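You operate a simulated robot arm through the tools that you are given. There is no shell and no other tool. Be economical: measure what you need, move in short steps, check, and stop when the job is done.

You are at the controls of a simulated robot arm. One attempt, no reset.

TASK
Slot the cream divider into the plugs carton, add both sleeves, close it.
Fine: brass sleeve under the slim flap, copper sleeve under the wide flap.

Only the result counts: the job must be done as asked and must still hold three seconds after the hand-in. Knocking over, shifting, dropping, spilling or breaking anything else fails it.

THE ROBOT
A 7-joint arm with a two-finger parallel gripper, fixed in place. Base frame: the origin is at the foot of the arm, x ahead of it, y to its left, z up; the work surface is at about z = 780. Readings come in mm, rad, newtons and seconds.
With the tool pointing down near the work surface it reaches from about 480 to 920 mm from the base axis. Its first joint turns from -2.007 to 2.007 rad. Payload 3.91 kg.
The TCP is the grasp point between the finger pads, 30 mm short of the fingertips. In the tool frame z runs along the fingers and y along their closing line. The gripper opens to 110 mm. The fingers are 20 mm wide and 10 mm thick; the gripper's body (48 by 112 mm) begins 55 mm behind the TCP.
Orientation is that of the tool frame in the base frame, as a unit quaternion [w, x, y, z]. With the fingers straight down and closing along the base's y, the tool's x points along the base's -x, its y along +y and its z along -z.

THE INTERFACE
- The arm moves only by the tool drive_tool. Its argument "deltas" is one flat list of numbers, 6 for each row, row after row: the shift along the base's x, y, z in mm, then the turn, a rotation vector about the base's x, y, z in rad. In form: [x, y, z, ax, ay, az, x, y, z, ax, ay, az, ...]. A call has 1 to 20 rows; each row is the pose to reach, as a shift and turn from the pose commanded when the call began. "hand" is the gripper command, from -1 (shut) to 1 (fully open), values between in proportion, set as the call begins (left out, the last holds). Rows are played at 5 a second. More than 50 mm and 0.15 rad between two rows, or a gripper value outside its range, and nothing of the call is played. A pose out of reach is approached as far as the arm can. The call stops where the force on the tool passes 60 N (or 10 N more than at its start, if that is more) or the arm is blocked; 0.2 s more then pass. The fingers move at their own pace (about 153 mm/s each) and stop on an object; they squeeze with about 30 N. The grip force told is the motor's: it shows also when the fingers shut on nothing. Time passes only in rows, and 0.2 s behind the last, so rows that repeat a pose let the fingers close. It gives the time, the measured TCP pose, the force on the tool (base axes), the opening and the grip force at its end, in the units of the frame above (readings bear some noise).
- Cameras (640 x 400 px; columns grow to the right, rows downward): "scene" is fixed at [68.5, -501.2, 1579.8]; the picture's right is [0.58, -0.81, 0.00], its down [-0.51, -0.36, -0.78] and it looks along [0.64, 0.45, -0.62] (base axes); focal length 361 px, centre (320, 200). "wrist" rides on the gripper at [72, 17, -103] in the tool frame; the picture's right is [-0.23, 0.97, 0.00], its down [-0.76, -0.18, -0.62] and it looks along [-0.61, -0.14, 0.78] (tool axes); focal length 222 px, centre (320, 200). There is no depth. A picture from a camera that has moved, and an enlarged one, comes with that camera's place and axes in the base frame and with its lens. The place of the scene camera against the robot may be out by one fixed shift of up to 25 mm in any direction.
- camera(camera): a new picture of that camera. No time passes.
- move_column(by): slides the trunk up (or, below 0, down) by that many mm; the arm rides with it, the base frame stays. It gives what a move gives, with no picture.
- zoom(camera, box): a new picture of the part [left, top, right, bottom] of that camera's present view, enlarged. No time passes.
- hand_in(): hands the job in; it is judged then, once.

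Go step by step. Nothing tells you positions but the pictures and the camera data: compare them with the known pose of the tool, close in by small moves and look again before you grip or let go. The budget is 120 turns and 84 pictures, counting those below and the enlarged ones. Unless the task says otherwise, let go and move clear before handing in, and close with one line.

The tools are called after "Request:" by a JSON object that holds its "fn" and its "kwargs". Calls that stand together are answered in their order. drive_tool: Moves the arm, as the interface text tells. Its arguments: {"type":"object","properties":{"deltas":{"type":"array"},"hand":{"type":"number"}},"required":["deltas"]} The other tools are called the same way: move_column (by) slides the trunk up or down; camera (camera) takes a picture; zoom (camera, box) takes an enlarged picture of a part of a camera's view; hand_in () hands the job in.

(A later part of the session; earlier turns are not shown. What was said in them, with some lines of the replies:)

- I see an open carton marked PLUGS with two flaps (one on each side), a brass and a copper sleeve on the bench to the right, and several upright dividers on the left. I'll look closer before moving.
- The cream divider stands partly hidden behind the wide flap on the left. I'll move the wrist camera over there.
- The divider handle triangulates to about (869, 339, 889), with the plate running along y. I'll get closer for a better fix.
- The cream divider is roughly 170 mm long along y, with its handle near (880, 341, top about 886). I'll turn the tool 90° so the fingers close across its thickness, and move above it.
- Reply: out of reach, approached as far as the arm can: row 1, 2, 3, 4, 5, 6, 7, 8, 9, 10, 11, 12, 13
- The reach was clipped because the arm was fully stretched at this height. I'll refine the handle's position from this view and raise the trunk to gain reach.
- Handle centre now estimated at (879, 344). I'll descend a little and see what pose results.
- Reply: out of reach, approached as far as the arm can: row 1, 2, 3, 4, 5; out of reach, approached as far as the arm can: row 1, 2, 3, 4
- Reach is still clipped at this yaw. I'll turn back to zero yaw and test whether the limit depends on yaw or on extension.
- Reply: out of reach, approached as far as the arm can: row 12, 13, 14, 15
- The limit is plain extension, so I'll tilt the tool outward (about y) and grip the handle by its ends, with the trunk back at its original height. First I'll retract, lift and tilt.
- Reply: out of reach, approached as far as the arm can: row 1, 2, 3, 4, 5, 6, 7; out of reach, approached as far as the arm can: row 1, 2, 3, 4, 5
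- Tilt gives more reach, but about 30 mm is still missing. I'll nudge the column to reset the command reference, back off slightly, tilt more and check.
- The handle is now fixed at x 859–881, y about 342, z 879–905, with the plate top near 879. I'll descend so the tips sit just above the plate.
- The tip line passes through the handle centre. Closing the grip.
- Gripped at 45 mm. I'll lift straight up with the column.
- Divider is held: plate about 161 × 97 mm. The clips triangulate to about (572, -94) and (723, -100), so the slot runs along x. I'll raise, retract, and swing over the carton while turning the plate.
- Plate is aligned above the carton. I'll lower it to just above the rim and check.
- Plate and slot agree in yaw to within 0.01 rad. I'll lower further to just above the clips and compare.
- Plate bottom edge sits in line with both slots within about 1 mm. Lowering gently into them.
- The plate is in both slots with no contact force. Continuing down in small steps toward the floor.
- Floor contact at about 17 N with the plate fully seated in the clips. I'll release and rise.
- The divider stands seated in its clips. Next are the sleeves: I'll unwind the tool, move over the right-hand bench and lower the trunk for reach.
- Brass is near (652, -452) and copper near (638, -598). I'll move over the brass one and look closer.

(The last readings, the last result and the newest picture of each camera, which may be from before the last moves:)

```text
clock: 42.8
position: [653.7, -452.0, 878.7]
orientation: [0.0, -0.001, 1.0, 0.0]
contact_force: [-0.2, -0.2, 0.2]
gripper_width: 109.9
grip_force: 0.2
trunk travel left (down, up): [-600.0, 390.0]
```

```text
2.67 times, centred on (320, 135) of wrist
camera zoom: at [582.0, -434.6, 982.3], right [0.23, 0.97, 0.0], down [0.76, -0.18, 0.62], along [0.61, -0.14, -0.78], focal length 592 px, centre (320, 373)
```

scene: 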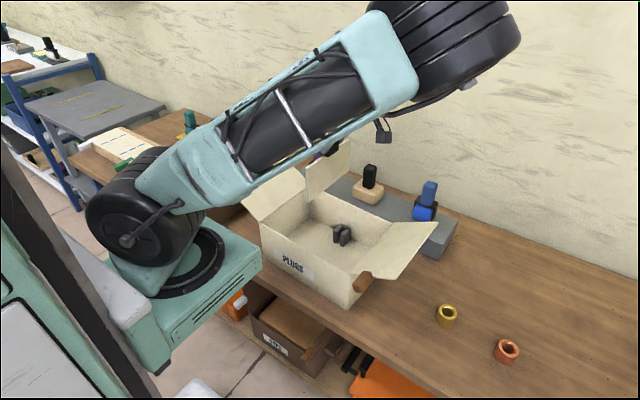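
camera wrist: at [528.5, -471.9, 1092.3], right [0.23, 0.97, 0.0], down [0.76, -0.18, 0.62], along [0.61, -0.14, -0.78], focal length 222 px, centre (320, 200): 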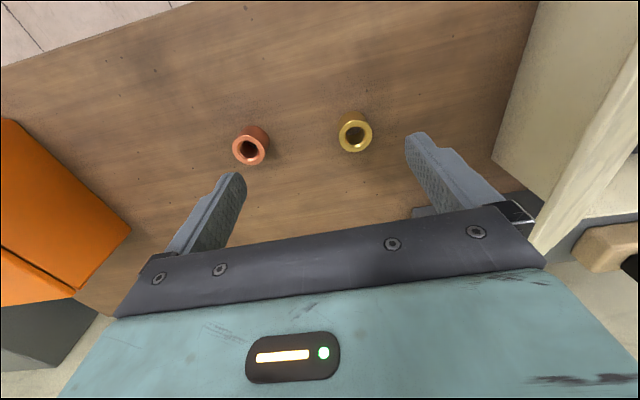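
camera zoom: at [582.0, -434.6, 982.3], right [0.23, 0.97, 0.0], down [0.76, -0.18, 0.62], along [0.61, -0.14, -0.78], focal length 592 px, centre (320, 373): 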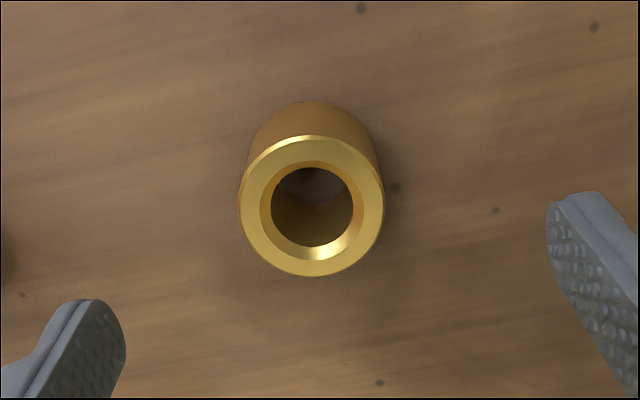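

Brass: OD about 44 mm, top about z 810, centre (653, -453), and the tool is right above it. Descending and closing.

Request:
{"fn": "drive_tool", "kwargs": {"deltas": [0, -1, -20, 0, 0, 0, 0, -1, -40, 0, 0, 0, 0, -1, -58, 0, 0, 0, 0, -1, -58, 0, 0, 0]}}

Request:
{"fn": "drive_tool", "kwargs": {"deltas": [0, 0, 0, 0, 0, 0, 0, 0, 0, 0, 0, 0, 0, 0, 0, 0, 0, 0], "hand": -1}}

Request:
{"fn": "drive_tool", "kwargs": {"deltas": [0, 0, 20, 0, 0, 0, 0, 0, 50, 0, 0, 0, 0, 0, 80, 0, 0, 0]}}

Request:
{"fn": "zoom", "kwargs": {"camera": "wrist", "box": [200, 60, 440, 210]}}

```text
clock: 43.8
position: [653.4, -452.7, 824.3]
orientation: [0.001, -0.001, 1.0, 0.0]
contact_force: [1.2, -0.6, 1.2]
gripper_width: 110.0
grip_force: 0.0
trunk travel left (down, up): [-600.0, 390.0]
```

```text
clock: 44.6
position: [653.8, -452.2, 824.3]
orientation: [0.0, 0.0, 1.0, 0.0]
contact_force: [0.4, -0.8, 0.6]
gripper_width: 42.7
grip_force: 30.0
trunk travel left (down, up): [-600.0, 390.0]
```

```text
clock: 45.4
position: [652.7, -452.8, 902.8]
orientation: [0.0, 0.0, 1.0, -0.001]
contact_force: [-0.6, -0.2, -2.6]
gripper_width: 42.8
grip_force: 30.0
trunk travel left (down, up): [-600.0, 390.0]
```

```text
2.67 times, centred on (320, 135) of wrist
camera zoom: at [581.0, -435.3, 1005.7], right [0.23, 0.97, 0.0], down [0.76, -0.18, 0.62], along [0.61, -0.14, -0.78], focal length 592 px, centre (320, 373)
```

zoom: 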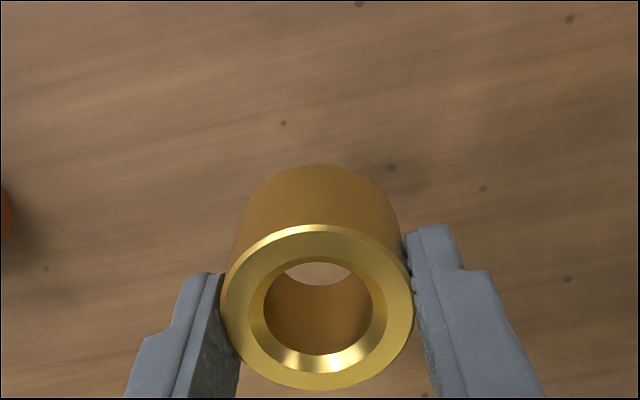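

Brass is held. I'll lift with the column to clear the slim flap and go over the right-hand compartment.

Request:
{"fn": "move_column", "kwargs": {"by": 180}}

Request:
{"fn": "drive_tool", "kwargs": {"deltas": [7, 40, 0, 0, 0, 0, 14, 80, 0, 0, 0, 0, 21, 120, 0, 0, 0, 0, 28, 160, 0, 0, 0, 0, 35, 200, 0, 0, 0, 0, 42, 240, 0, 0, 0, 0, 47, 280, 0, 0, 0, -0.035, 47, 280, 0, 0, 0, -0.035]}}

Request:
{"fn": "camera", "kwargs": {"camera": "wrist"}}

```text
clock: 47.4
position: [652.7, -452.9, 1081.7]
orientation: [0.001, 0.0, 1.0, 0.001]
contact_force: [-0.2, 0.5, -1.5]
gripper_width: 42.8
grip_force: 30.0
trunk travel left (down, up): [-780.0, 210.0]
```

```text
clock: 49.2
position: [699.9, -173.0, 1082.5]
orientation: [0.001, 0.019, 1.0, -0.001]
contact_force: [1.0, 0.2, -2.3]
gripper_width: 43.0
grip_force: 29.8
trunk travel left (down, up): [-780.0, 210.0]
```

```text
40 pictures are left
camera wrist: at [627.6, -153.1, 1186.7], right [0.26, 0.97, 0.0], down [0.76, -0.2, 0.62], along [0.6, -0.16, -0.78], focal length 222 px, centre (320, 200)
```

wrist: 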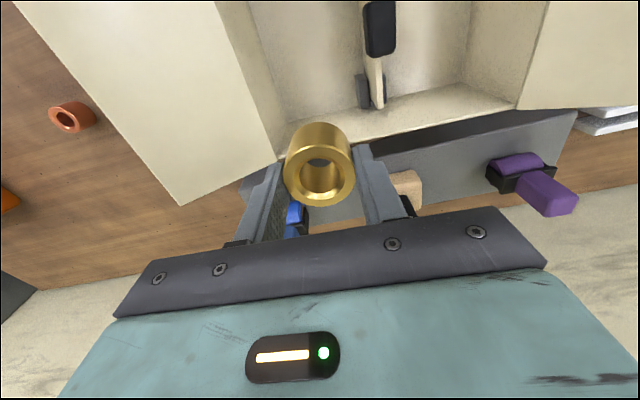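

Rim is near z 928 and the compartment runs about y -235 to -103 here. I'll shift slightly to y -169 and lower partway, then check clearance.

Request:
{"fn": "drive_tool", "kwargs": {"deltas": [0, 4, -40, 0, 0, 0, 0, 4, -80, 0, 0, 0, 0, 4, -120, 0, 0, 0, 0, 4, -150, 0, 0, 0, 0, 4, -175, 0, 0, 0, 0, 4, -175, 0, 0, 0]}}

Request:
{"fn": "zoom", "kwargs": {"camera": "scene", "box": [290, 130, 450, 290]}}

Request:
{"fn": "camera", "kwargs": {"camera": "wrist"}}

```text
clock: 50.6
position: [699.0, -168.9, 908.5]
orientation: [0.0, 0.018, 1.0, -0.001]
contact_force: [0.2, -0.1, -1.7]
gripper_width: 43.2
grip_force: 29.6
trunk travel left (down, up): [-780.0, 210.0]
```

```text
2.50 times, centred on (370, 210) of scene
camera zoom: at [68.5, -501.2, 1579.8], right [0.58, -0.81, 0.0], down [-0.51, -0.36, -0.78], along [0.64, 0.45, -0.62], focal length 902 px, centre (195, 175)
```

zoom: 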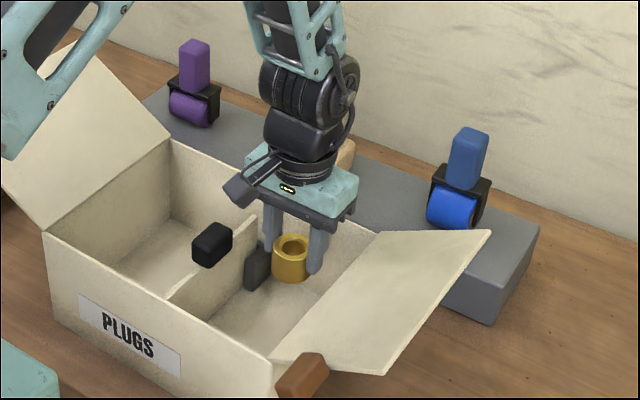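

```text
38 pictures are left
camera wrist: at [628.7, -149.2, 1011.5], right [0.26, 0.97, 0.0], down [0.75, -0.2, 0.62], along [0.6, -0.16, -0.78], focal length 222 px, centre (320, 200)
```

wrist: 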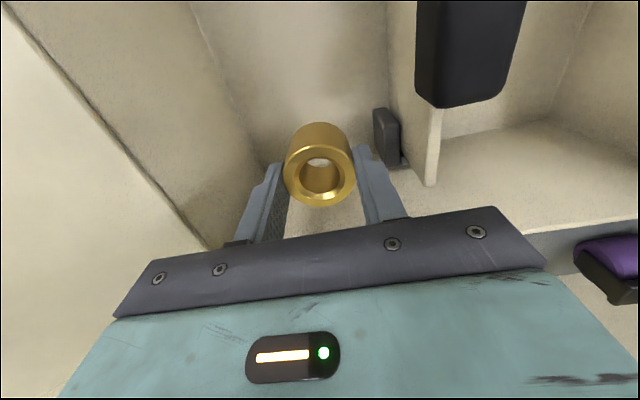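

Clearance of the gripper body is about 7–10 mm per side. Lowering carefully to the floor.

Request:
{"fn": "drive_tool", "kwargs": {"deltas": [0, 1.5, -15, 0, 0, 0, 0, 1.5, -30, 0, 0, 0, 0, 1.5, -42, 0, 0, 0, 0, 1.5, -52, 0, 0, 0, 0, 1.5, -60, 0, 0, 0, 0, 1.5, -65, 0, 0, 0, 0, 1.5, -68, 0, 0, 0]}}

Request:
{"fn": "camera", "kwargs": {"camera": "wrist"}}

```text
clock: 52.2
position: [699.8, -167.4, 840.0]
orientation: [0.0, 0.016, 1.0, -0.001]
contact_force: [0.1, -0.3, -1.5]
gripper_width: 43.0
grip_force: 29.7
trunk travel left (down, up): [-780.0, 210.0]
```

```text
37 pictures are left
camera wrist: at [628.1, -147.4, 943.3], right [0.26, 0.97, 0.0], down [0.75, -0.2, 0.62], along [0.6, -0.16, -0.78], focal length 222 px, centre (320, 200)
```

wrist: 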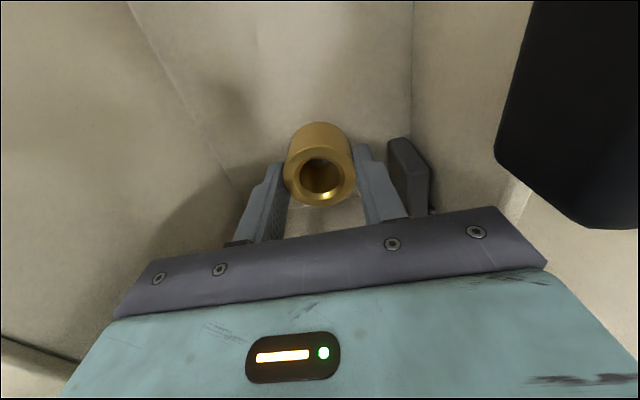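

Request:
{"fn": "drive_tool", "kwargs": {"deltas": [0, 0, -2, 0, 0, 0, 0, 0, -4, 0, 0, 0]}}

```text
clock: 52.8
position: [699.7, -166.7, 836.0]
orientation: [0.0, 0.017, 1.0, -0.001]
contact_force: [-1.2, -0.5, 1.3]
gripper_width: 42.9
grip_force: 29.5
trunk travel left (down, up): [-780.0, 210.0]
```

Request:
{"fn": "drive_tool", "kwargs": {"deltas": [0, 0, -1.5, 0, 0, 0, 0, 0, -3, 0, 0, 0]}}

```text
clock: 53.4
position: [699.8, -166.8, 833.9]
orientation: [0.002, 0.017, 1.0, -0.002]
contact_force: [-1.2, -1.9, 21.8]
gripper_width: 43.0
grip_force: 29.6
trunk travel left (down, up): [-780.0, 210.0]
```

Floor contact. Releasing and rising out.

Request:
{"fn": "drive_tool", "kwargs": {"deltas": [0, 0, 1, 0, 0, 0, 0, 0, 2, 0, 0, 0, 0, 0, 2, 0, 0, 0], "hand": 0.09}}

Request:
{"fn": "drive_tool", "kwargs": {"deltas": [0, 0, 30, 0, 0, 0, 0, 0, 70, 0, 0, 0, 0, 0, 115, 0, 0, 0, 0, 0, 160, 0, 0, 0, 0, 0, 200, 0, 0, 0, 0, 0, 240, 0, 0, 0]}}

Request:
{"fn": "camera", "kwargs": {"camera": "wrist"}}

```text
clock: 54.2
position: [699.7, -165.7, 834.2]
orientation: [0.001, 0.017, 1.0, 0.0]
contact_force: [0.1, -0.1, 0.9]
gripper_width: 60.0
grip_force: 0.1
trunk travel left (down, up): [-780.0, 210.0]
```

```text
clock: 55.6
position: [699.7, -165.7, 1073.5]
orientation: [0.0, 0.016, 1.0, 0.0]
contact_force: [0.1, -0.5, 0.1]
gripper_width: 60.0
grip_force: 0.0
trunk travel left (down, up): [-780.0, 210.0]
```

```text
36 pictures are left
camera wrist: at [628.3, -146.1, 1177.1], right [0.26, 0.97, 0.0], down [0.76, -0.2, 0.62], along [0.6, -0.16, -0.78], focal length 222 px, centre (320, 200)
```

wrist: 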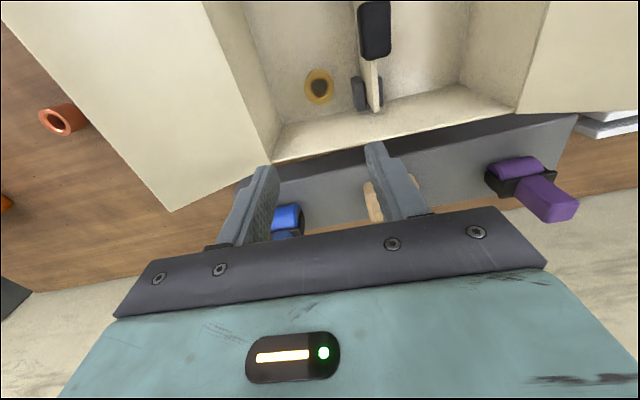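

Brass sits in the slim-side compartment. Now for copper: I'll swing to the right with yaw toward it, then tilt outward for reach.

Request:
{"fn": "drive_tool", "kwargs": {"deltas": [-10, -33, 0, 0, 0, -0.11, -20, -66, 0, 0, 0, -0.22, -30, -99, 0, 0, 0, -0.33, -40, -132, 0, 0, 0, -0.44, -50, -165, 0, 0, 0, -0.55, -60, -198, 0, 0, 0, -0.66, -70, -231, 0, 0, 0, -0.77, -80, -264, 0, 0, 0, -0.88, -90, -297, 0, 0, 0, -0.98, -100, -324, 0, 0, 0, -1.02, -100, -324, 0, 0, 0, -1.02], "hand": 1}}

Request:
{"fn": "drive_tool", "kwargs": {"deltas": [0, 0, 0, -0.122, -0.069, 0, 0, 0, 0, -0.244, -0.138, 0, 0, 0, 0, -0.366, -0.207, 0, 0, 0, 0, -0.488, -0.276, 0, 0, 0, 0, -0.609, -0.345, 0, 0, 0, 0, -0.609, -0.345, 0]}}

Request:
{"fn": "move_column", "kwargs": {"by": -170}}

Request:
{"fn": "camera", "kwargs": {"camera": "wrist"}}

```text
clock: 58.0
position: [599.1, -489.5, 1075.9]
orientation: [0.0, 0.504, 0.864, -0.001]
contact_force: [-0.2, 0.1, 0.1]
gripper_width: 110.1
grip_force: 0.0
trunk travel left (down, up): [-780.0, 210.0]
```

```text
clock: 59.4
position: [600.0, -490.8, 1074.2]
orientation: [0.296, 0.473, 0.811, -0.173]
contact_force: [-0.8, -0.4, -0.5]
gripper_width: 110.2
grip_force: 0.1
trunk travel left (down, up): [-780.0, 210.0]
```

```text
clock: 61.3
position: [601.2, -490.9, 904.7]
orientation: [0.297, 0.473, 0.811, -0.173]
contact_force: [1.5, -0.1, -0.5]
gripper_width: 110.0
grip_force: 0.0
trunk travel left (down, up): [-610.0, 380.0]
```

```text
35 pictures are left
camera wrist: at [555.0, -376.1, 936.5], right [0.93, 0.33, 0.15], down [-0.06, -0.24, 0.97], along [0.35, -0.91, -0.21], focal length 222 px, centre (320, 200)
```

wrist: 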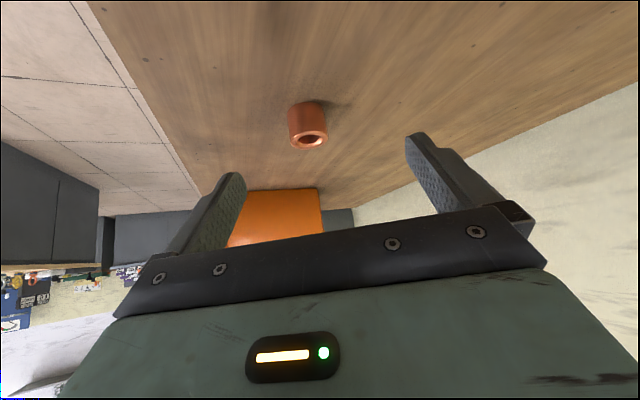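

Copper refined to about (640, -601). Moving to just above it.

Request:
{"fn": "drive_tool", "kwargs": {"deltas": [10, -32, -10, 0, 0, 0, 21, -64, -25, 0, 0, 0, 31, -96, -45, 0, 0, 0, 31, -96, -45, 0, 0, 0]}}

Request:
{"fn": "camera", "kwargs": {"camera": "wrist"}}

```text
clock: 62.3
position: [631.6, -587.2, 858.1]
orientation: [0.296, 0.473, 0.812, -0.173]
contact_force: [-0.3, 0.3, 0.0]
gripper_width: 109.9
grip_force: 0.1
trunk travel left (down, up): [-610.0, 380.0]
```

```text
34 pictures are left
camera wrist: at [586.3, -472.4, 891.1], right [0.93, 0.33, 0.15], down [-0.06, -0.24, 0.97], along [0.35, -0.91, -0.21], focal length 222 px, centre (320, 200)
```

wrist: 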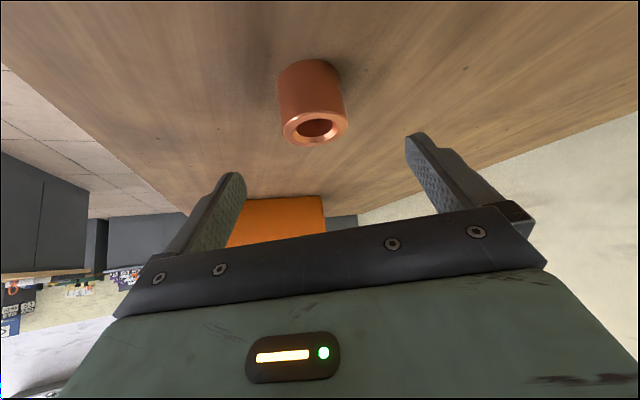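

Request:
{"fn": "drive_tool", "kwargs": {"deltas": [0, 0, -15, 0, 0, 0, 0, 0, -30, 0, 0, 0, 0, 0, -40, 0, 0, 0, 0, 0, -40, 0, 0, 0]}}

Request:
{"fn": "drive_tool", "kwargs": {"deltas": [0, 0, 0, 0, 0, 0, 0, 0, 0, 0, 0, 0, 0, 0, 0, 0, 0, 0], "hand": -1}}

Request:
{"fn": "camera", "kwargs": {"camera": "wrist"}}

```text
clock: 63.3
position: [629.5, -587.5, 819.1]
orientation: [0.296, 0.472, 0.812, -0.173]
contact_force: [0.0, 0.0, -0.1]
gripper_width: 109.9
grip_force: 0.0
trunk travel left (down, up): [-610.0, 380.0]
```

```text
clock: 64.1
position: [630.1, -587.3, 817.6]
orientation: [0.296, 0.473, 0.812, -0.173]
contact_force: [1.5, 0.0, 0.2]
gripper_width: 42.7
grip_force: 30.0
trunk travel left (down, up): [-610.0, 380.0]
```

```text
33 pictures are left
camera wrist: at [585.5, -472.4, 851.4], right [0.93, 0.33, 0.15], down [-0.06, -0.24, 0.97], along [0.35, -0.91, -0.21], focal length 222 px, centre (320, 200)
```

wrist: 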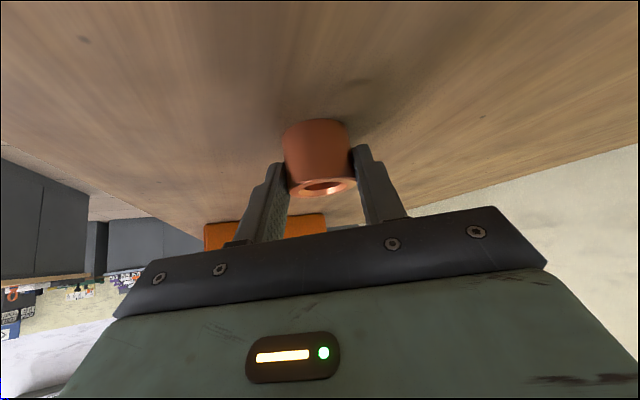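

Copper gripped. I'll lift, bring it nearer with the lean turned away from the carton, and set it down upright to regrip it vertically.

Request:
{"fn": "drive_tool", "kwargs": {"deltas": [0, 0, 20, 0, 0, 0, 0, 3, 50, 0, 0, 0, -6, 14, 50, 0, 0, 0.132, -12, 26, 50, 0, 0, 0.264, -19, 38, 50, 0, 0, 0.396, -26, 50, 50, 0, 0, 0.528, -33, 62, 50, 0, 0, 0.66, -40, 74, 50, 0, 0, 0.792, -46, 86, 50, 0, 0, 0.924, -52, 97, 50, 0, 0, 1.056, -52, 97, 30, 0, 0, 1.056, -52, 97, 12, 0, 0, 1.056, -52, 97, 5, 0, 0, 1.056, -52, 97, 5, 0, 0, 1.056]}}

Request:
{"fn": "camera", "kwargs": {"camera": "wrist"}}

Request:
{"fn": "zoom", "kwargs": {"camera": "scene", "box": [330, 190, 530, 370]}}

```text
clock: 67.1
position: [579.9, -490.2, 825.8]
orientation: [0.343, -0.001, 0.939, 0.0]
contact_force: [-0.1, 0.2, -1.4]
gripper_width: 42.6
grip_force: 29.8
trunk travel left (down, up): [-610.0, 380.0]
```

```text
32 pictures are left
camera wrist: at [458.4, -473.4, 856.9], right [0.17, 0.97, 0.15], down [0.18, -0.18, 0.97], along [0.97, -0.14, -0.21], focal length 222 px, centre (320, 200)
```

wrist: 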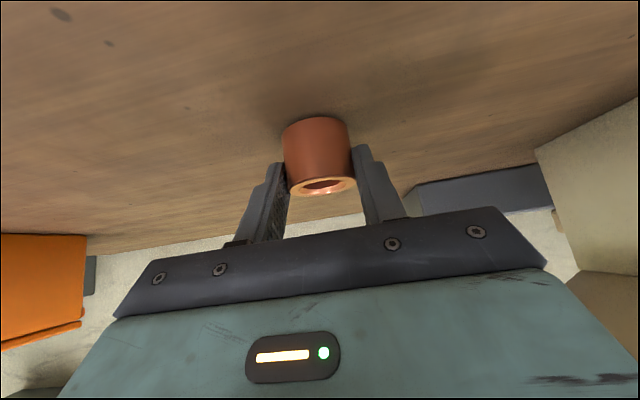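

```text
2.22 times, centred on (430, 280) of scene
camera zoom: at [68.5, -501.2, 1579.8], right [0.58, -0.81, 0.0], down [-0.51, -0.36, -0.78], along [0.64, 0.45, -0.62], focal length 802 px, centre (76, 22)
```

zoom: 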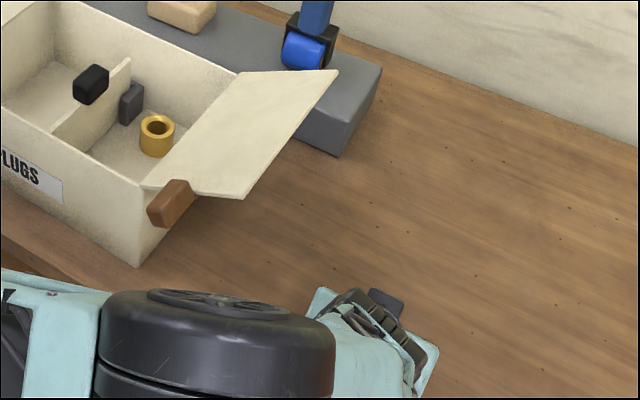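

Copper is about 5 mm above the bench. I'll lower until light contact.

Request:
{"fn": "drive_tool", "kwargs": {"deltas": [0, 0, -3, 0, 0, 0, 0, 0, -5, 0, 0, 0, 0, 0, -6.5, 0, 0, 0]}}

```text
clock: 67.9
position: [579.3, -489.8, 820.3]
orientation: [0.344, -0.001, 0.939, -0.001]
contact_force: [-5.9, 2.8, 17.4]
gripper_width: 42.7
grip_force: 29.7
trunk travel left (down, up): [-610.0, 380.0]
```

Request:
{"fn": "drive_tool", "kwargs": {"deltas": [0, 0, 1, 0, 0, 0, 0, 0, 1, 0, 0, 0, 0, 0, 1, 0, 0, 0], "hand": 1}}

Request:
{"fn": "drive_tool", "kwargs": {"deltas": [0, 0, 30, 0, 0, 0, 4, 0, 60, 0, 0.14, 0, 8, 0, 60, 0, 0.28, 0, 12, 0, 60, 0, 0.42, 0, 16, 0, 60, 0, 0.56, 0, 18, 0, 60, 0, 0.7, 0, 18, 0, 60, 0, 0.7, 0]}}

Request:
{"fn": "zoom", "kwargs": {"camera": "wrist", "box": [200, 60, 440, 210]}}

```text
clock: 68.7
position: [578.8, -488.8, 818.4]
orientation: [0.343, -0.001, 0.939, 0.0]
contact_force: [0.6, -0.1, 0.2]
gripper_width: 110.1
grip_force: 0.0
trunk travel left (down, up): [-610.0, 380.0]
```

```text
clock: 70.3
position: [598.6, -489.6, 878.6]
orientation: [0.0, -0.001, 1.0, 0.001]
contact_force: [0.1, 0.3, 0.0]
gripper_width: 110.0
grip_force: 0.1
trunk travel left (down, up): [-610.0, 380.0]
```

```text
2.67 times, centred on (320, 135) of wrist
camera zoom: at [525.7, -473.0, 982.6], right [0.23, 0.97, 0.0], down [0.76, -0.18, 0.62], along [0.61, -0.14, -0.78], focal length 592 px, centre (320, 373)
```

zoom: 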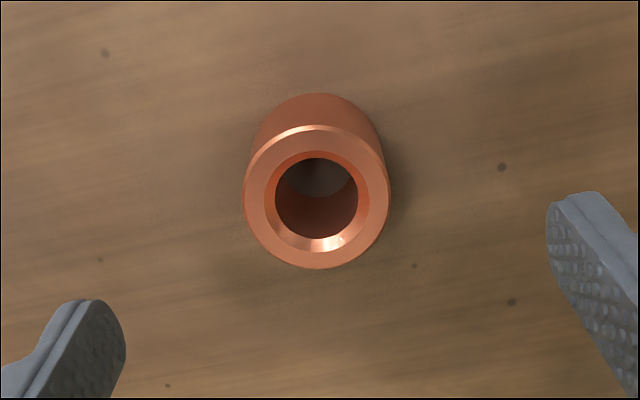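

Copper stands upright at about (594, -489). Regripping vertically and lifting with the column.

Request:
{"fn": "drive_tool", "kwargs": {"deltas": [-3.5, 0, -20, 0, 0, 0, -3.5, 0, -40, 0, 0, 0, -3.5, 0, -56, 0, 0, 0, -3.5, 0, -56, 0, 0, 0]}}

Request:
{"fn": "drive_tool", "kwargs": {"deltas": [0, 0, 0, 0, 0, 0, 0, 0, 0, 0, 0, 0, 0, 0, 0, 0, 0, 0], "hand": -1}}

Request:
{"fn": "move_column", "kwargs": {"by": 270}}

```text
clock: 71.3
position: [594.4, -490.7, 821.7]
orientation: [0.001, -0.001, 1.0, 0.0]
contact_force: [0.0, -1.1, -0.6]
gripper_width: 109.9
grip_force: 0.0
trunk travel left (down, up): [-610.0, 380.0]
```

```text
clock: 72.1
position: [595.0, -490.1, 822.0]
orientation: [0.0, -0.001, 1.0, 0.0]
contact_force: [0.4, 0.4, -0.4]
gripper_width: 42.7
grip_force: 30.2
trunk travel left (down, up): [-610.0, 380.0]
```

```text
clock: 74.9
position: [594.8, -491.4, 1092.3]
orientation: [0.0, -0.001, 1.0, 0.0]
contact_force: [0.4, -0.8, -1.4]
gripper_width: 42.6
grip_force: 30.5
trunk travel left (down, up): [-880.0, 110.0]
```

Request:
{"fn": "drive_tool", "kwargs": {"deltas": [10, 46, 0, 0, 0, 0, 20, 92, 0, 0, 0, 0, 30, 138, 0, 0, 0, 0, 40, 184, 0, 0, 0, 0, 52, 230, 0, 0, 0, 0, 63, 276, 0, 0, 0, 0, 74, 322, 0, 0, 0, 0, 84, 368, 0, 0, 0, 0, 95, 414, 0, 0, 0, -0.02, 105, 460, 0, 0, 0, -0.035, 105, 464, 0, 0, 0, -0.035, 105, 464, -40, 0, 0, -0.035, 105, 464, -80, 0, 0, -0.035, 105, 464, -80, 0, 0, -0.035]}}

Request:
{"fn": "camera", "kwargs": {"camera": "wrist"}}

```text
clock: 77.9
position: [703.5, -26.8, 1011.9]
orientation: [-0.001, 0.016, 1.0, 0.0]
contact_force: [0.3, 0.2, -1.8]
gripper_width: 42.7
grip_force: 30.1
trunk travel left (down, up): [-880.0, 110.0]
```

```text
29 pictures are left
camera wrist: at [630.1, -7.8, 1115.2], right [0.26, 0.97, 0.0], down [0.75, -0.2, 0.62], along [0.6, -0.16, -0.78], focal length 222 px, centre (320, 200)
```

wrist: 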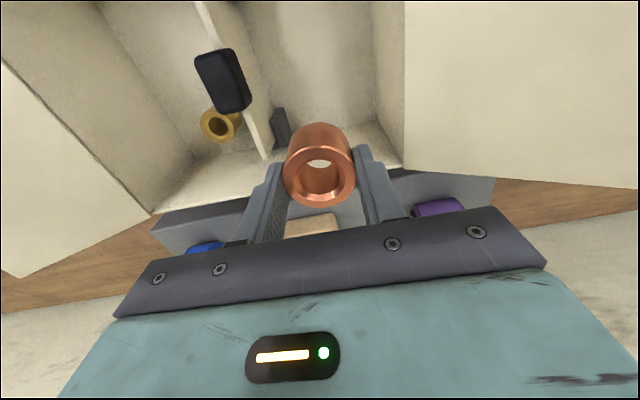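

The compartment spans about y -92 to 40, so the tool is centred. Lowering.

Request:
{"fn": "drive_tool", "kwargs": {"deltas": [-2, 0, -40, 0, 0, 0, -3, 0, -75, 0, 0, 0, -3, 0, -105, 0, 0, 0, -3, 0, -130, 0, 0, 0, -3, 0, -150, 0, 0, 0, -3, 0, -165, 0, 0, 0, -3, 0, -172, 0, 0, 0]}}

Request:
{"fn": "drive_tool", "kwargs": {"deltas": [0, 0, -2, 0, 0, 0, 0, 0, -4, 0, 0, 0]}}

```text
clock: 79.5
position: [696.5, -27.9, 839.2]
orientation: [0.0, 0.017, 1.0, -0.001]
contact_force: [-0.7, 0.0, -1.8]
gripper_width: 42.7
grip_force: 29.9
trunk travel left (down, up): [-880.0, 110.0]
```

```text
clock: 80.1
position: [696.1, -27.5, 835.0]
orientation: [0.0, 0.016, 1.0, 0.0]
contact_force: [0.6, 0.0, -0.7]
gripper_width: 42.7
grip_force: 30.2
trunk travel left (down, up): [-880.0, 110.0]
```

Request:
{"fn": "drive_tool", "kwargs": {"deltas": [0, 0, -1.5, 0, 0, 0, 0, 0, -3, 0, 0, 0]}}

```text
clock: 80.7
position: [696.9, -26.8, 833.3]
orientation: [0.0, 0.017, 1.0, 0.0]
contact_force: [-3.3, -1.7, 18.3]
gripper_width: 42.9
grip_force: 29.9
trunk travel left (down, up): [-880.0, 110.0]
```

Floor contact. Releasing and rising, then looking at the whole.

Request:
{"fn": "drive_tool", "kwargs": {"deltas": [0, 0, 1, 0, 0, 0, 0, 0, 2, 0, 0, 0, 0, 0, 2, 0, 0, 0], "hand": 0.09}}

Request:
{"fn": "drive_tool", "kwargs": {"deltas": [0, 0, 30, 0, 0, 0, 0, 0, 70, 0, 0, 0, 0, 0, 115, 0, 0, 0, 0, 0, 160, 0, 0, 0, 0, 0, 200, 0, 0, 0, 0, 0, 240, 0, 0, 0, -40, 0, 270, 0, 0, 0, -80, 0, 300, 0, 0, 0, -120, 0, 320, 0, 0, 0]}}

Request:
{"fn": "camera", "kwargs": {"camera": "wrist"}}

Request:
{"fn": "zoom", "kwargs": {"camera": "scene", "box": [210, 130, 450, 310]}}

```text
clock: 81.5
position: [695.2, -27.0, 834.4]
orientation: [0.0, 0.016, 1.0, 0.0]
contact_force: [1.2, 0.2, -0.3]
gripper_width: 60.1
grip_force: 0.1
trunk travel left (down, up): [-880.0, 110.0]
```

```text
clock: 83.5
position: [576.2, -27.0, 1154.7]
orientation: [0.0, 0.017, 1.0, 0.001]
contact_force: [-0.3, 0.5, -0.2]
gripper_width: 59.7
grip_force: 0.1
trunk travel left (down, up): [-880.0, 110.0]
```

```text
28 pictures are left
camera wrist: at [504.5, -7.1, 1258.3], right [0.26, 0.97, 0.0], down [0.76, -0.2, 0.62], along [0.6, -0.16, -0.78], focal length 222 px, centre (320, 200)
```

wrist: 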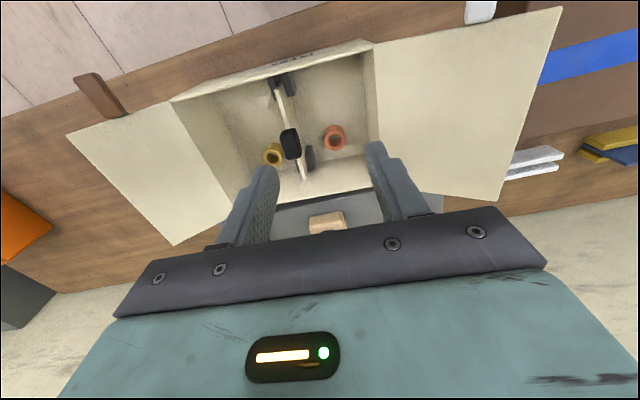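

```text
2.22 times, centred on (330, 220) of scene
camera zoom: at [68.5, -501.2, 1579.8], right [0.58, -0.81, 0.0], down [-0.51, -0.36, -0.78], along [0.64, 0.45, -0.62], focal length 802 px, centre (298, 156)
```

zoom: 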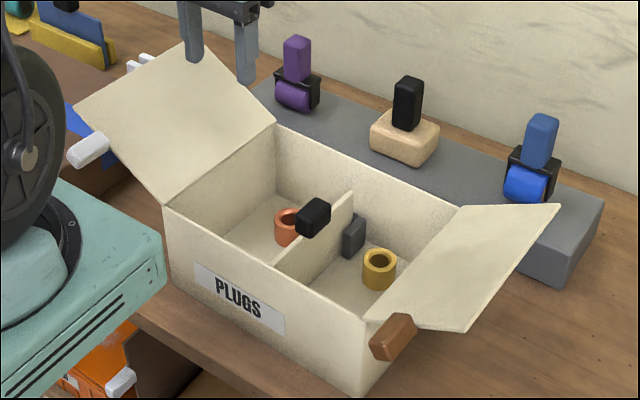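

Both sleeves and the divider are in. Next, the slim flap (hinge near y -235, z 928, tip near y -336, z 1002) goes first, pushed over from outside with closed, slanted fingers.

Request:
{"fn": "drive_tool", "kwargs": {"deltas": [6, -46, 0, 0, 0, 0, 12, -92, 0, 0, 0, 0, 18, -138, 0, 0, 0, 0, 24, -184, 0, 0, 0, 0, 30, -230, 0, 0, 0, 0, 40, -276, 0, 0, 0, 0, 50, -322, 0, 0, 0, 0, 60, -360, 0, 0, 0, 0, 64, -393, 0, 0, 0, 0, 64, -393, 0, 0.14, 0, 0, 64, -393, 0, 0.28, 0, 0, 64, -393, 0, 0.42, 0, 0, 64, -393, 0, 0.56, 0, 0, 64, -393, 0, 0.7, 0, 0, 64, -393, -50, 0.7, 0, 0, 64, -393, -90, 0.7, 0, 0, 64, -393, -130, 0.7, 0, 0, 64, -393, -130, 0.7, 0, 0], "hand": -1}}

Request:
{"fn": "zoom", "kwargs": {"camera": "scene", "box": [270, 130, 510, 310]}}

```text
clock: 87.3
position: [639.3, -419.6, 1024.4]
orientation: [-0.005, 0.016, 0.939, 0.343]
contact_force: [-0.4, 0.6, 0.3]
gripper_width: 0.0
grip_force: 29.9
trunk travel left (down, up): [-880.0, 110.0]
```

```text
2.22 times, centred on (390, 220) of scene
camera zoom: at [68.5, -501.2, 1579.8], right [0.58, -0.81, 0.0], down [-0.51, -0.36, -0.78], along [0.64, 0.45, -0.62], focal length 802 px, centre (164, 156)
```

zoom: 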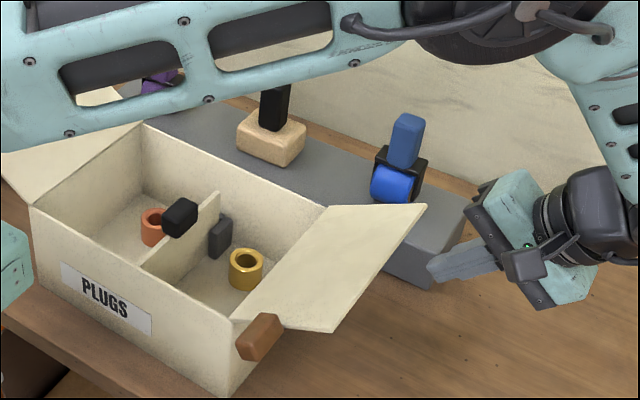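

Request:
{"fn": "drive_tool", "kwargs": {"deltas": [0, 0, -40, 0, 0, 0, 0, 0, -76, 0, 0, 0, 0, 35, -76, 0, 0, 0, 0, 65, -76, 0, 0, 0, 0, 79, -76, 0, 0, 0, 0, 79, -76, 0, 0, 0]}}

Request:
{"fn": "zoom", "kwargs": {"camera": "scene", "box": [310, 170, 470, 310]}}

```text
clock: 88.7
position: [639.7, -339.9, 949.2]
orientation: [-0.006, 0.016, 0.939, 0.343]
contact_force: [-0.3, -0.8, -0.1]
gripper_width: 0.0
grip_force: 30.3
trunk travel left (down, up): [-880.0, 110.0]
```

```text
2.86 times, centred on (390, 240) of scene
camera zoom: at [68.5, -501.2, 1579.8], right [0.58, -0.81, 0.0], down [-0.51, -0.36, -0.78], along [0.64, 0.45, -0.62], focal length 1031 px, centre (120, 86)
```

zoom: 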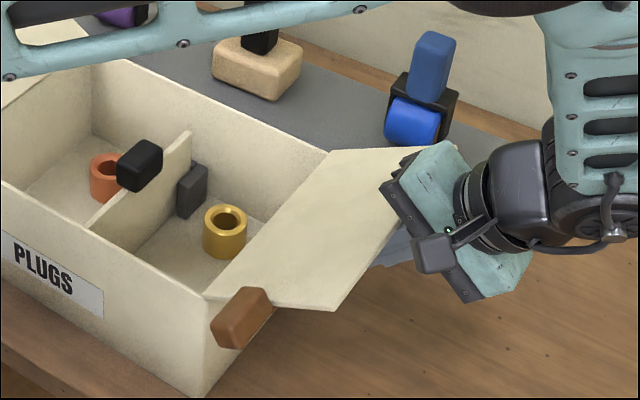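

Fingers are under the slim flap without contact. Now lifting it along its arc to about vertical.

Request:
{"fn": "drive_tool", "kwargs": {"deltas": [0, 11, 9, 0, 0, 0, 0, 21, 17, 0, 0, 0, 0, 29, 31, 0, 0, 0, 0, 37, 45, 0, 0, 0, 0, 38, 62, 0, 0, 0, 0, 42, 79, 0, 0, 0, 0, 58, 90, 0, 0, 0, 0, 76, 97, 0, 0, 0]}}

Request:
{"fn": "zoom", "kwargs": {"camera": "scene", "box": [310, 150, 470, 290]}}

```text
clock: 90.5
position: [638.5, -266.3, 1047.0]
orientation: [-0.007, 0.015, 0.939, 0.343]
contact_force: [0.7, 0.6, -1.0]
gripper_width: 0.1
grip_force: 30.1
trunk travel left (down, up): [-880.0, 110.0]
```

```text
2.86 times, centred on (390, 220) of scene
camera zoom: at [68.5, -501.2, 1579.8], right [0.58, -0.81, 0.0], down [-0.51, -0.36, -0.78], along [0.64, 0.45, -0.62], focal length 1031 px, centre (120, 143)
```

zoom: 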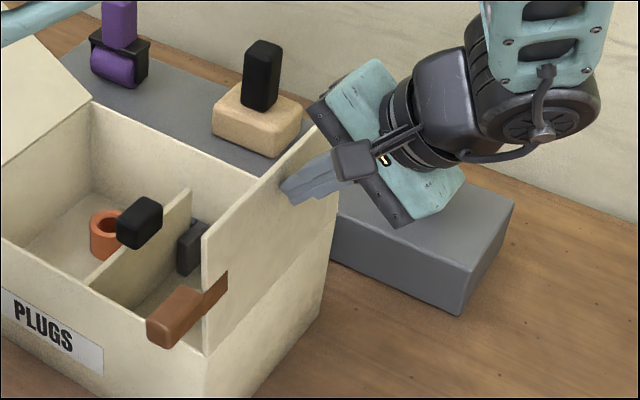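

Slim flap is nearly vertical. Continuing over and down.

Request:
{"fn": "drive_tool", "kwargs": {"deltas": [0, 18, -1, 0, 0, 0, 0, 35, -3, 0, 0, 0, 0, 50, -9, 0, 0, 0, 0, 65, -17, 0, 0, 0, 0, 78, -28, 0, 0, 0, 0, 89, -40, 0, 0, 0, 0, 97, -55, 0, 0, 0, 0, 103, -68, 0, 0, 0, 0, 106, -78, 0, 0, 0]}}

Request:
{"fn": "zoom", "kwargs": {"camera": "scene", "box": [270, 150, 430, 290]}}

```text
clock: 92.5
position: [639.0, -158.5, 968.6]
orientation: [-0.007, 0.016, 0.939, 0.343]
contact_force: [-0.2, -1.1, 0.5]
gripper_width: 0.1
grip_force: 30.0
trunk travel left (down, up): [-880.0, 110.0]
```

```text
2.86 times, centred on (350, 220) of scene
camera zoom: at [68.5, -501.2, 1579.8], right [0.58, -0.81, 0.0], down [-0.51, -0.36, -0.78], along [0.64, 0.45, -0.62], focal length 1031 px, centre (234, 143)
```

zoom: 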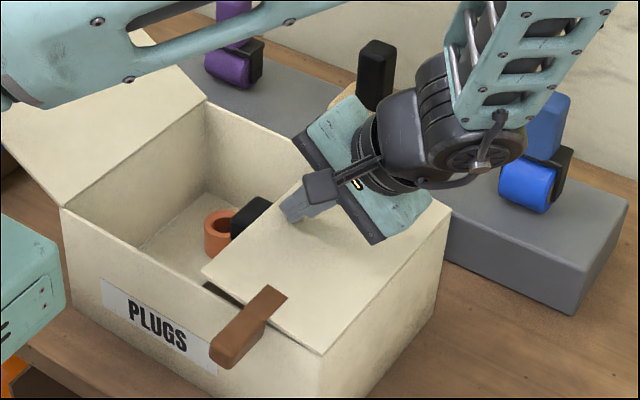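

Slim flap is almost flat. Pressing down slightly until contact.

Request:
{"fn": "drive_tool", "kwargs": {"deltas": [0, 0, -4, 0, 0, 0, 0, 0, -8, 0, 0, 0, 0, 0, -8, 0, 0, 0]}}

```text
clock: 93.3
position: [639.3, -160.0, 961.2]
orientation: [-0.005, 0.015, 0.939, 0.343]
contact_force: [-0.1, 0.0, -1.1]
gripper_width: 0.2
grip_force: 29.5
trunk travel left (down, up): [-880.0, 110.0]
```

Request:
{"fn": "drive_tool", "kwargs": {"deltas": [0, 0, -3, 0, 0, 0, 0, 0, -6, 0, 0, 0, 0, 0, -8, 0, 0, 0]}}

Request:
{"fn": "zoom", "kwargs": {"camera": "scene", "box": [290, 170, 410, 280]}}

```text
clock: 94.1
position: [639.6, -159.6, 953.3]
orientation: [-0.005, 0.014, 0.939, 0.344]
contact_force: [1.5, -1.5, 23.2]
gripper_width: 0.0
grip_force: 30.1
trunk travel left (down, up): [-880.0, 110.0]
```

```text
3.64 times, centred on (350, 225) of scene
camera zoom: at [68.5, -501.2, 1579.8], right [0.58, -0.81, 0.0], down [-0.51, -0.36, -0.78], along [0.64, 0.45, -0.62], focal length 1312 px, centre (211, 109)
```

zoom: 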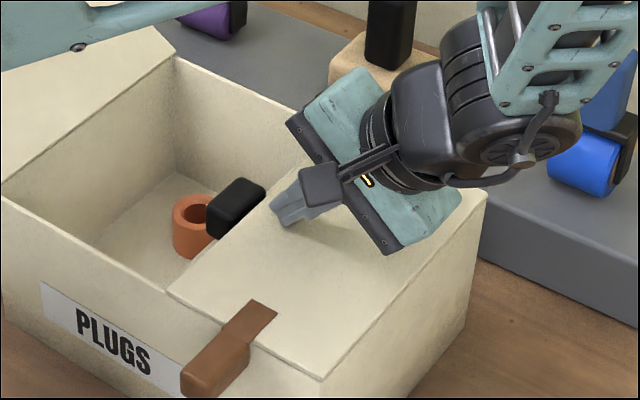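

Slim flap is closed (23 N on its stop). Now I'll rise, swing over to the far left side and slant the fingers the other way for the wide flap.

Request:
{"fn": "drive_tool", "kwargs": {"deltas": [0, 0, 40, 0, 0, 0, 0, 0, 85, 0, 0, 0, 0, 0, 130, 0, 0, 0, 0, 0, 170, 0, 0, 0, 2, 45, 180, -0.14, 0, 0, 4, 90, 180, -0.28, 0, 0, 6, 135, 180, -0.42, 0, 0, 8, 180, 180, -0.56, 0, 0, 10, 225, 180, -0.7, 0, 0, 10, 270, 180, -0.84, 0, 0, 10, 315, 180, -0.98, 0, 0, 10, 360, 180, -1.12, 0, 0, 10, 405, 180, -1.26, 0, 0, 10, 450, 160, -1.4, 0, 0, 10, 450, 115, -1.4, 0, 0, 10, 450, 70, -1.4, 0, 0, 10, 450, 70, -1.4, 0, 0]}}

Request:
{"fn": "zoom", "kwargs": {"camera": "scene", "box": [170, 90, 410, 290]}}

Request:
{"fn": "camera", "kwargs": {"camera": "wrist"}}

```text
clock: 97.7
position: [650.9, 293.1, 1019.3]
orientation: [0.005, 0.016, 0.939, -0.343]
contact_force: [0.8, -0.3, -0.5]
gripper_width: 0.0
grip_force: 29.8
trunk travel left (down, up): [-880.0, 110.0]
```

```text
2.00 times, centred on (290, 190) of scene
camera zoom: at [68.5, -501.2, 1579.8], right [0.58, -0.81, 0.0], down [-0.51, -0.36, -0.78], along [0.64, 0.45, -0.62], focal length 722 px, centre (380, 220)
```

zoom: 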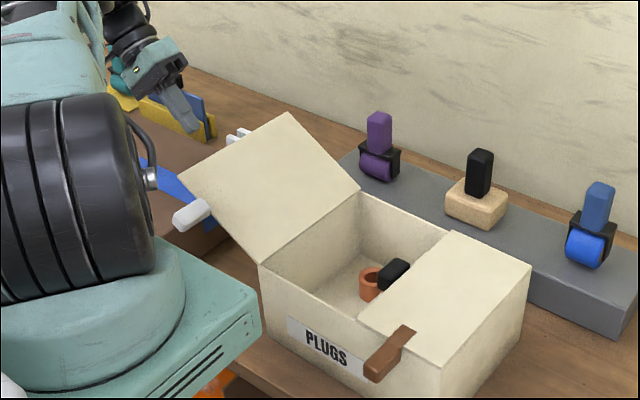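

```text
20 pictures are left
camera wrist: at [579.7, 374.2, 1086.9], right [0.26, 0.74, -0.62], down [0.76, 0.25, 0.61], along [0.6, -0.63, -0.49], focal length 222 px, centre (320, 200)
```

wrist: 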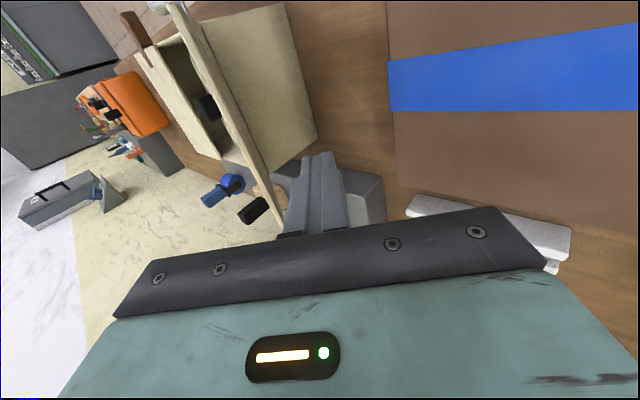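

Clear on this side. Descending beside the wide flap and moving in beneath it.

Request:
{"fn": "drive_tool", "kwargs": {"deltas": [0, 0, -36, 0, 0, 0, 0, 0, -72, 0, 0, 0, 0, -30, -72, 0, 0, 0, 0, -60, -72, 0, 0, 0, 0, -88, -72, 0, 0, 0, 0, -88, -72, 0, 0, 0]}}

Request:
{"fn": "camera", "kwargs": {"camera": "wrist"}}

```text
clock: 99.1
position: [651.9, 202.8, 950.0]
orientation: [0.006, 0.016, 0.939, -0.343]
contact_force: [-0.5, -0.1, 0.3]
gripper_width: 0.1
grip_force: 29.7
trunk travel left (down, up): [-880.0, 110.0]
```

```text
19 pictures are left
camera wrist: at [581.7, 285.1, 1016.4], right [0.26, 0.74, -0.62], down [0.76, 0.25, 0.61], along [0.6, -0.63, -0.49], focal length 222 px, centre (320, 200)
```

wrist: 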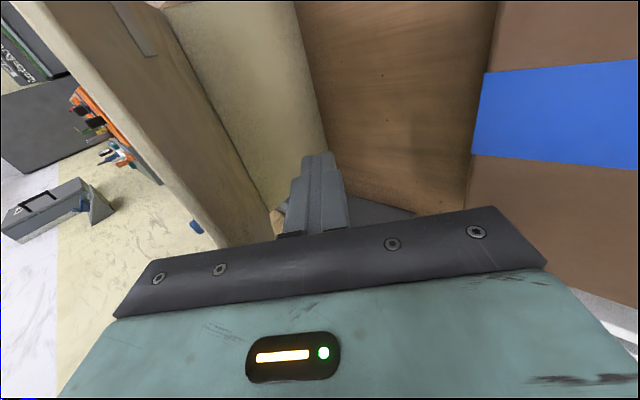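

Fingers are below the wide flap, no contact. Lifting it along its arc to vertical.

Request:
{"fn": "drive_tool", "kwargs": {"deltas": [0, -13, 8, 0, 0, 0, 0, -25, 17, 0, 0, 0, 0, -34, 36, 0, 0, 0, 0, -42, 54, 0, 0, 0, 0, -51, 68, 0, 0, 0, 0, -59, 81, 0, 0, 0, 0, -69, 94, 0, 0, 0, 0, -78, 106, 0, 0, 0, 0, -93, 115, 0, 0, 0, 0, -107, 122, 0, 0, 0, 0, -123, 125, 0, 0, 0, 0, -139, 126, 0, 0, 0]}}

Request:
{"fn": "zoom", "kwargs": {"camera": "scene", "box": [170, 90, 410, 290]}}

```text
clock: 101.7
position: [650.0, 63.2, 1076.2]
orientation: [0.005, 0.016, 0.939, -0.343]
contact_force: [-0.6, 0.7, 0.0]
gripper_width: 0.0
grip_force: 30.1
trunk travel left (down, up): [-880.0, 110.0]
```

```text
2.00 times, centred on (290, 190) of scene
camera zoom: at [68.5, -501.2, 1579.8], right [0.58, -0.81, 0.0], down [-0.51, -0.36, -0.78], along [0.64, 0.45, -0.62], focal length 722 px, centre (380, 220)
```

zoom: 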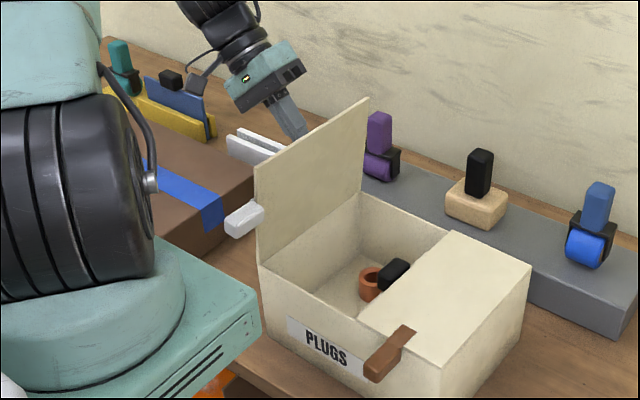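

Wide flap is vertical. Continuing over and down.

Request:
{"fn": "drive_tool", "kwargs": {"deltas": [0, -16, -1, 0, 0, 0, 0, -31, -4, 0, 0, 0, 0, -51, -12, 0, 0, 0, 0, -71, -23, 0, 0, 0, 0, -87, -38, 0, 0, 0, 0, -101, -54, 0, 0, 0, 0, -109, -69, 0, 0, 0, 0, -116, -83, 0, 0, 0, 0, -120, -94, 0, 0, 0, 0, -122, -104, 0, 0, 0]}}

Request:
{"fn": "zoom", "kwargs": {"camera": "scene", "box": [210, 110, 410, 290]}}

```text
clock: 103.9
position: [650.0, -58.2, 971.4]
orientation: [0.006, 0.017, 0.939, -0.342]
contact_force: [-0.2, -0.9, 0.0]
gripper_width: 0.3
grip_force: 29.8
trunk travel left (down, up): [-880.0, 110.0]
```

```text
2.22 times, centred on (310, 200) of scene
camera zoom: at [68.5, -501.2, 1579.8], right [0.58, -0.81, 0.0], down [-0.51, -0.36, -0.78], along [0.64, 0.45, -0.62], focal length 802 px, centre (342, 200)
```

zoom: 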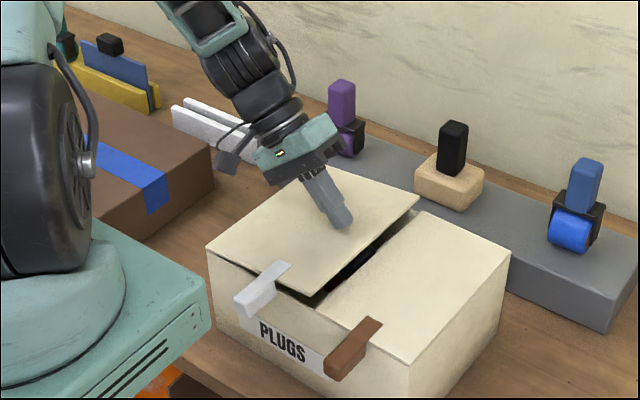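

Wide flap is nearly down and looks set to land on or beside the slim one. Pressing gently.

Request:
{"fn": "drive_tool", "kwargs": {"deltas": [0, -1, -5, 0, 0, 0, 0, -2, -9, 0, 0, 0, 0, -2, -12, 0, 0, 0]}}

Request:
{"fn": "zoom", "kwargs": {"camera": "scene", "box": [250, 160, 390, 280]}}

```text
clock: 104.7
position: [650.7, -59.0, 959.9]
orientation: [0.006, 0.016, 0.939, -0.343]
contact_force: [-0.5, -1.0, 0.2]
gripper_width: 0.0
grip_force: 30.1
trunk travel left (down, up): [-880.0, 110.0]
```

```text
3.33 times, centred on (320, 220) of scene
camera zoom: at [68.5, -501.2, 1579.8], right [0.58, -0.81, 0.0], down [-0.51, -0.36, -0.78], along [0.64, 0.45, -0.62], focal length 1203 px, centre (320, 133)
```

zoom: 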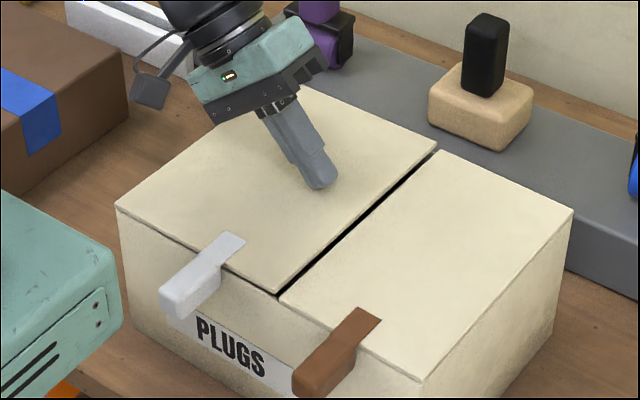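

Request:
{"fn": "drive_tool", "kwargs": {"deltas": [0, 0, -3, 0, 0, 0, 0, 0, -6, 0, 0, 0, 0, 0, -8, 0, 0, 0]}}

```text
clock: 105.5
position: [650.2, -60.0, 953.7]
orientation: [0.006, 0.016, 0.939, -0.344]
contact_force: [-3.0, 4.1, 24.4]
gripper_width: 0.0
grip_force: 30.1
trunk travel left (down, up): [-880.0, 110.0]
```

The wide flap is on its stop too. Rising clear and checking that both stay shut.

Request:
{"fn": "drive_tool", "kwargs": {"deltas": [0, 0, 40, 0, 0, 0, 0, 0, 85, 0, 0, 0, 0, 20, 130, 0, 0, 0, 0, 60, 170, 0, 0, 0, -30, 100, 200, 0, 0, 0, -60, 140, 220, 0, 0, 0, -60, 140, 220, 0, 0, 0, -60, 140, 220, 0, 0, 0, -60, 140, 220, 0, 0, 0, -60, 140, 220, 0, 0, 0, -60, 140, 220, 0, 0, 0, -60, 140, 220, 0, 0, 0]}}

Request:
{"fn": "zoom", "kwargs": {"camera": "scene", "box": [210, 110, 450, 290]}}

Request:
{"fn": "camera", "kwargs": {"camera": "scene"}}

```text
refused: row 4 steps farther than a row can; nothing moved
```

```text
2.22 times, centred on (330, 200) of scene
camera zoom: at [68.5, -501.2, 1579.8], right [0.58, -0.81, 0.0], down [-0.51, -0.36, -0.78], along [0.64, 0.45, -0.62], focal length 802 px, centre (298, 200)
```

zoom: 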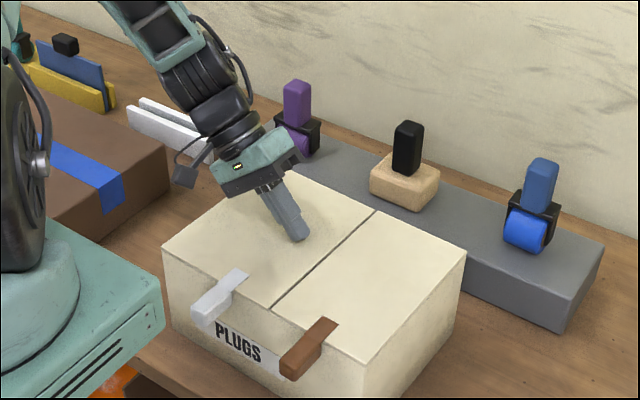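

```text
14 pictures are left
```

scene: 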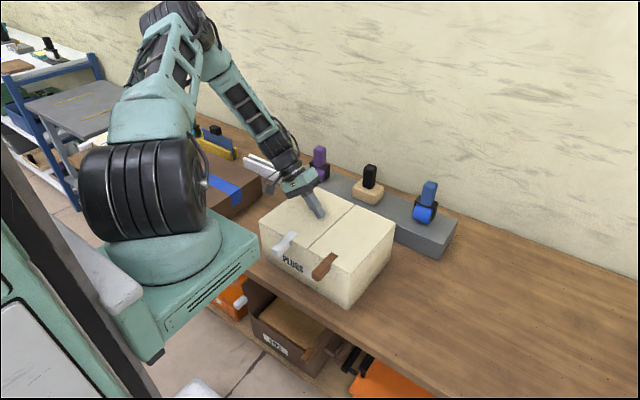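

The carton is shut flush, but one row was too long, so nothing moved. I'll retry the retreat with shorter rows.

Request:
{"fn": "drive_tool", "kwargs": {"deltas": [0, 0, 35, 0, 0, 0, 0, 0, 75, 0, 0, 0, 0, 10, 115, 0, 0, 0, 0, 30, 150, 0, 0, 0, 0, 50, 180, 0, 0, 0, 0, 70, 200, 0, 0, 0, 0, 70, 200, 0, 0, 0, 0, 70, 200, 0, 0, 0, 0, 70, 200, 0, 0, 0, 0, 70, 200, 0, 0, 0, 0, 70, 200, 0, 0, 0, 0, 70, 200, 0, 0, 0]}}

Request:
{"fn": "zoom", "kwargs": {"camera": "scene", "box": [210, 110, 450, 310]}}

```text
clock: 108.1
position: [649.8, 11.9, 1152.7]
orientation: [0.005, 0.016, 0.939, -0.343]
contact_force: [1.0, 0.2, -0.4]
gripper_width: 0.1
grip_force: 30.0
trunk travel left (down, up): [-880.0, 110.0]
```

```text
2.00 times, centred on (330, 210) of scene
camera zoom: at [68.5, -501.2, 1579.8], right [0.58, -0.81, 0.0], down [-0.51, -0.36, -0.78], along [0.64, 0.45, -0.62], focal length 722 px, centre (300, 180)
```

zoom: 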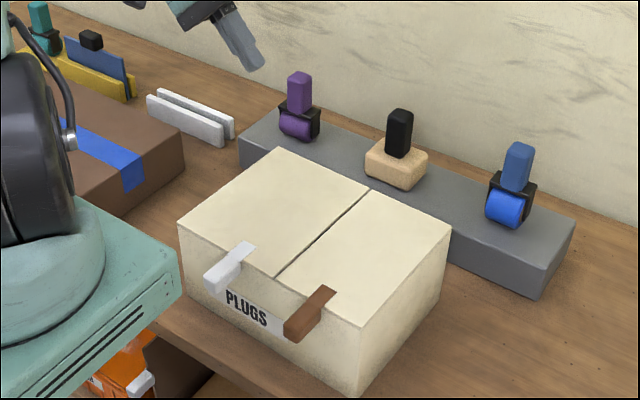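

The carton stays shut with the arm clear, and everything else stands where it was. Handing in.

Request:
{"fn": "hand_in", "kwargs": {}}

```text
The job is handed in.
```

The cream divider is slotted into the plugs carton, with the brass sleeve under the slim flap and the copper sleeve under the wide flap. Both flaps were closed and stayed shut with the arm clear at hand-in.
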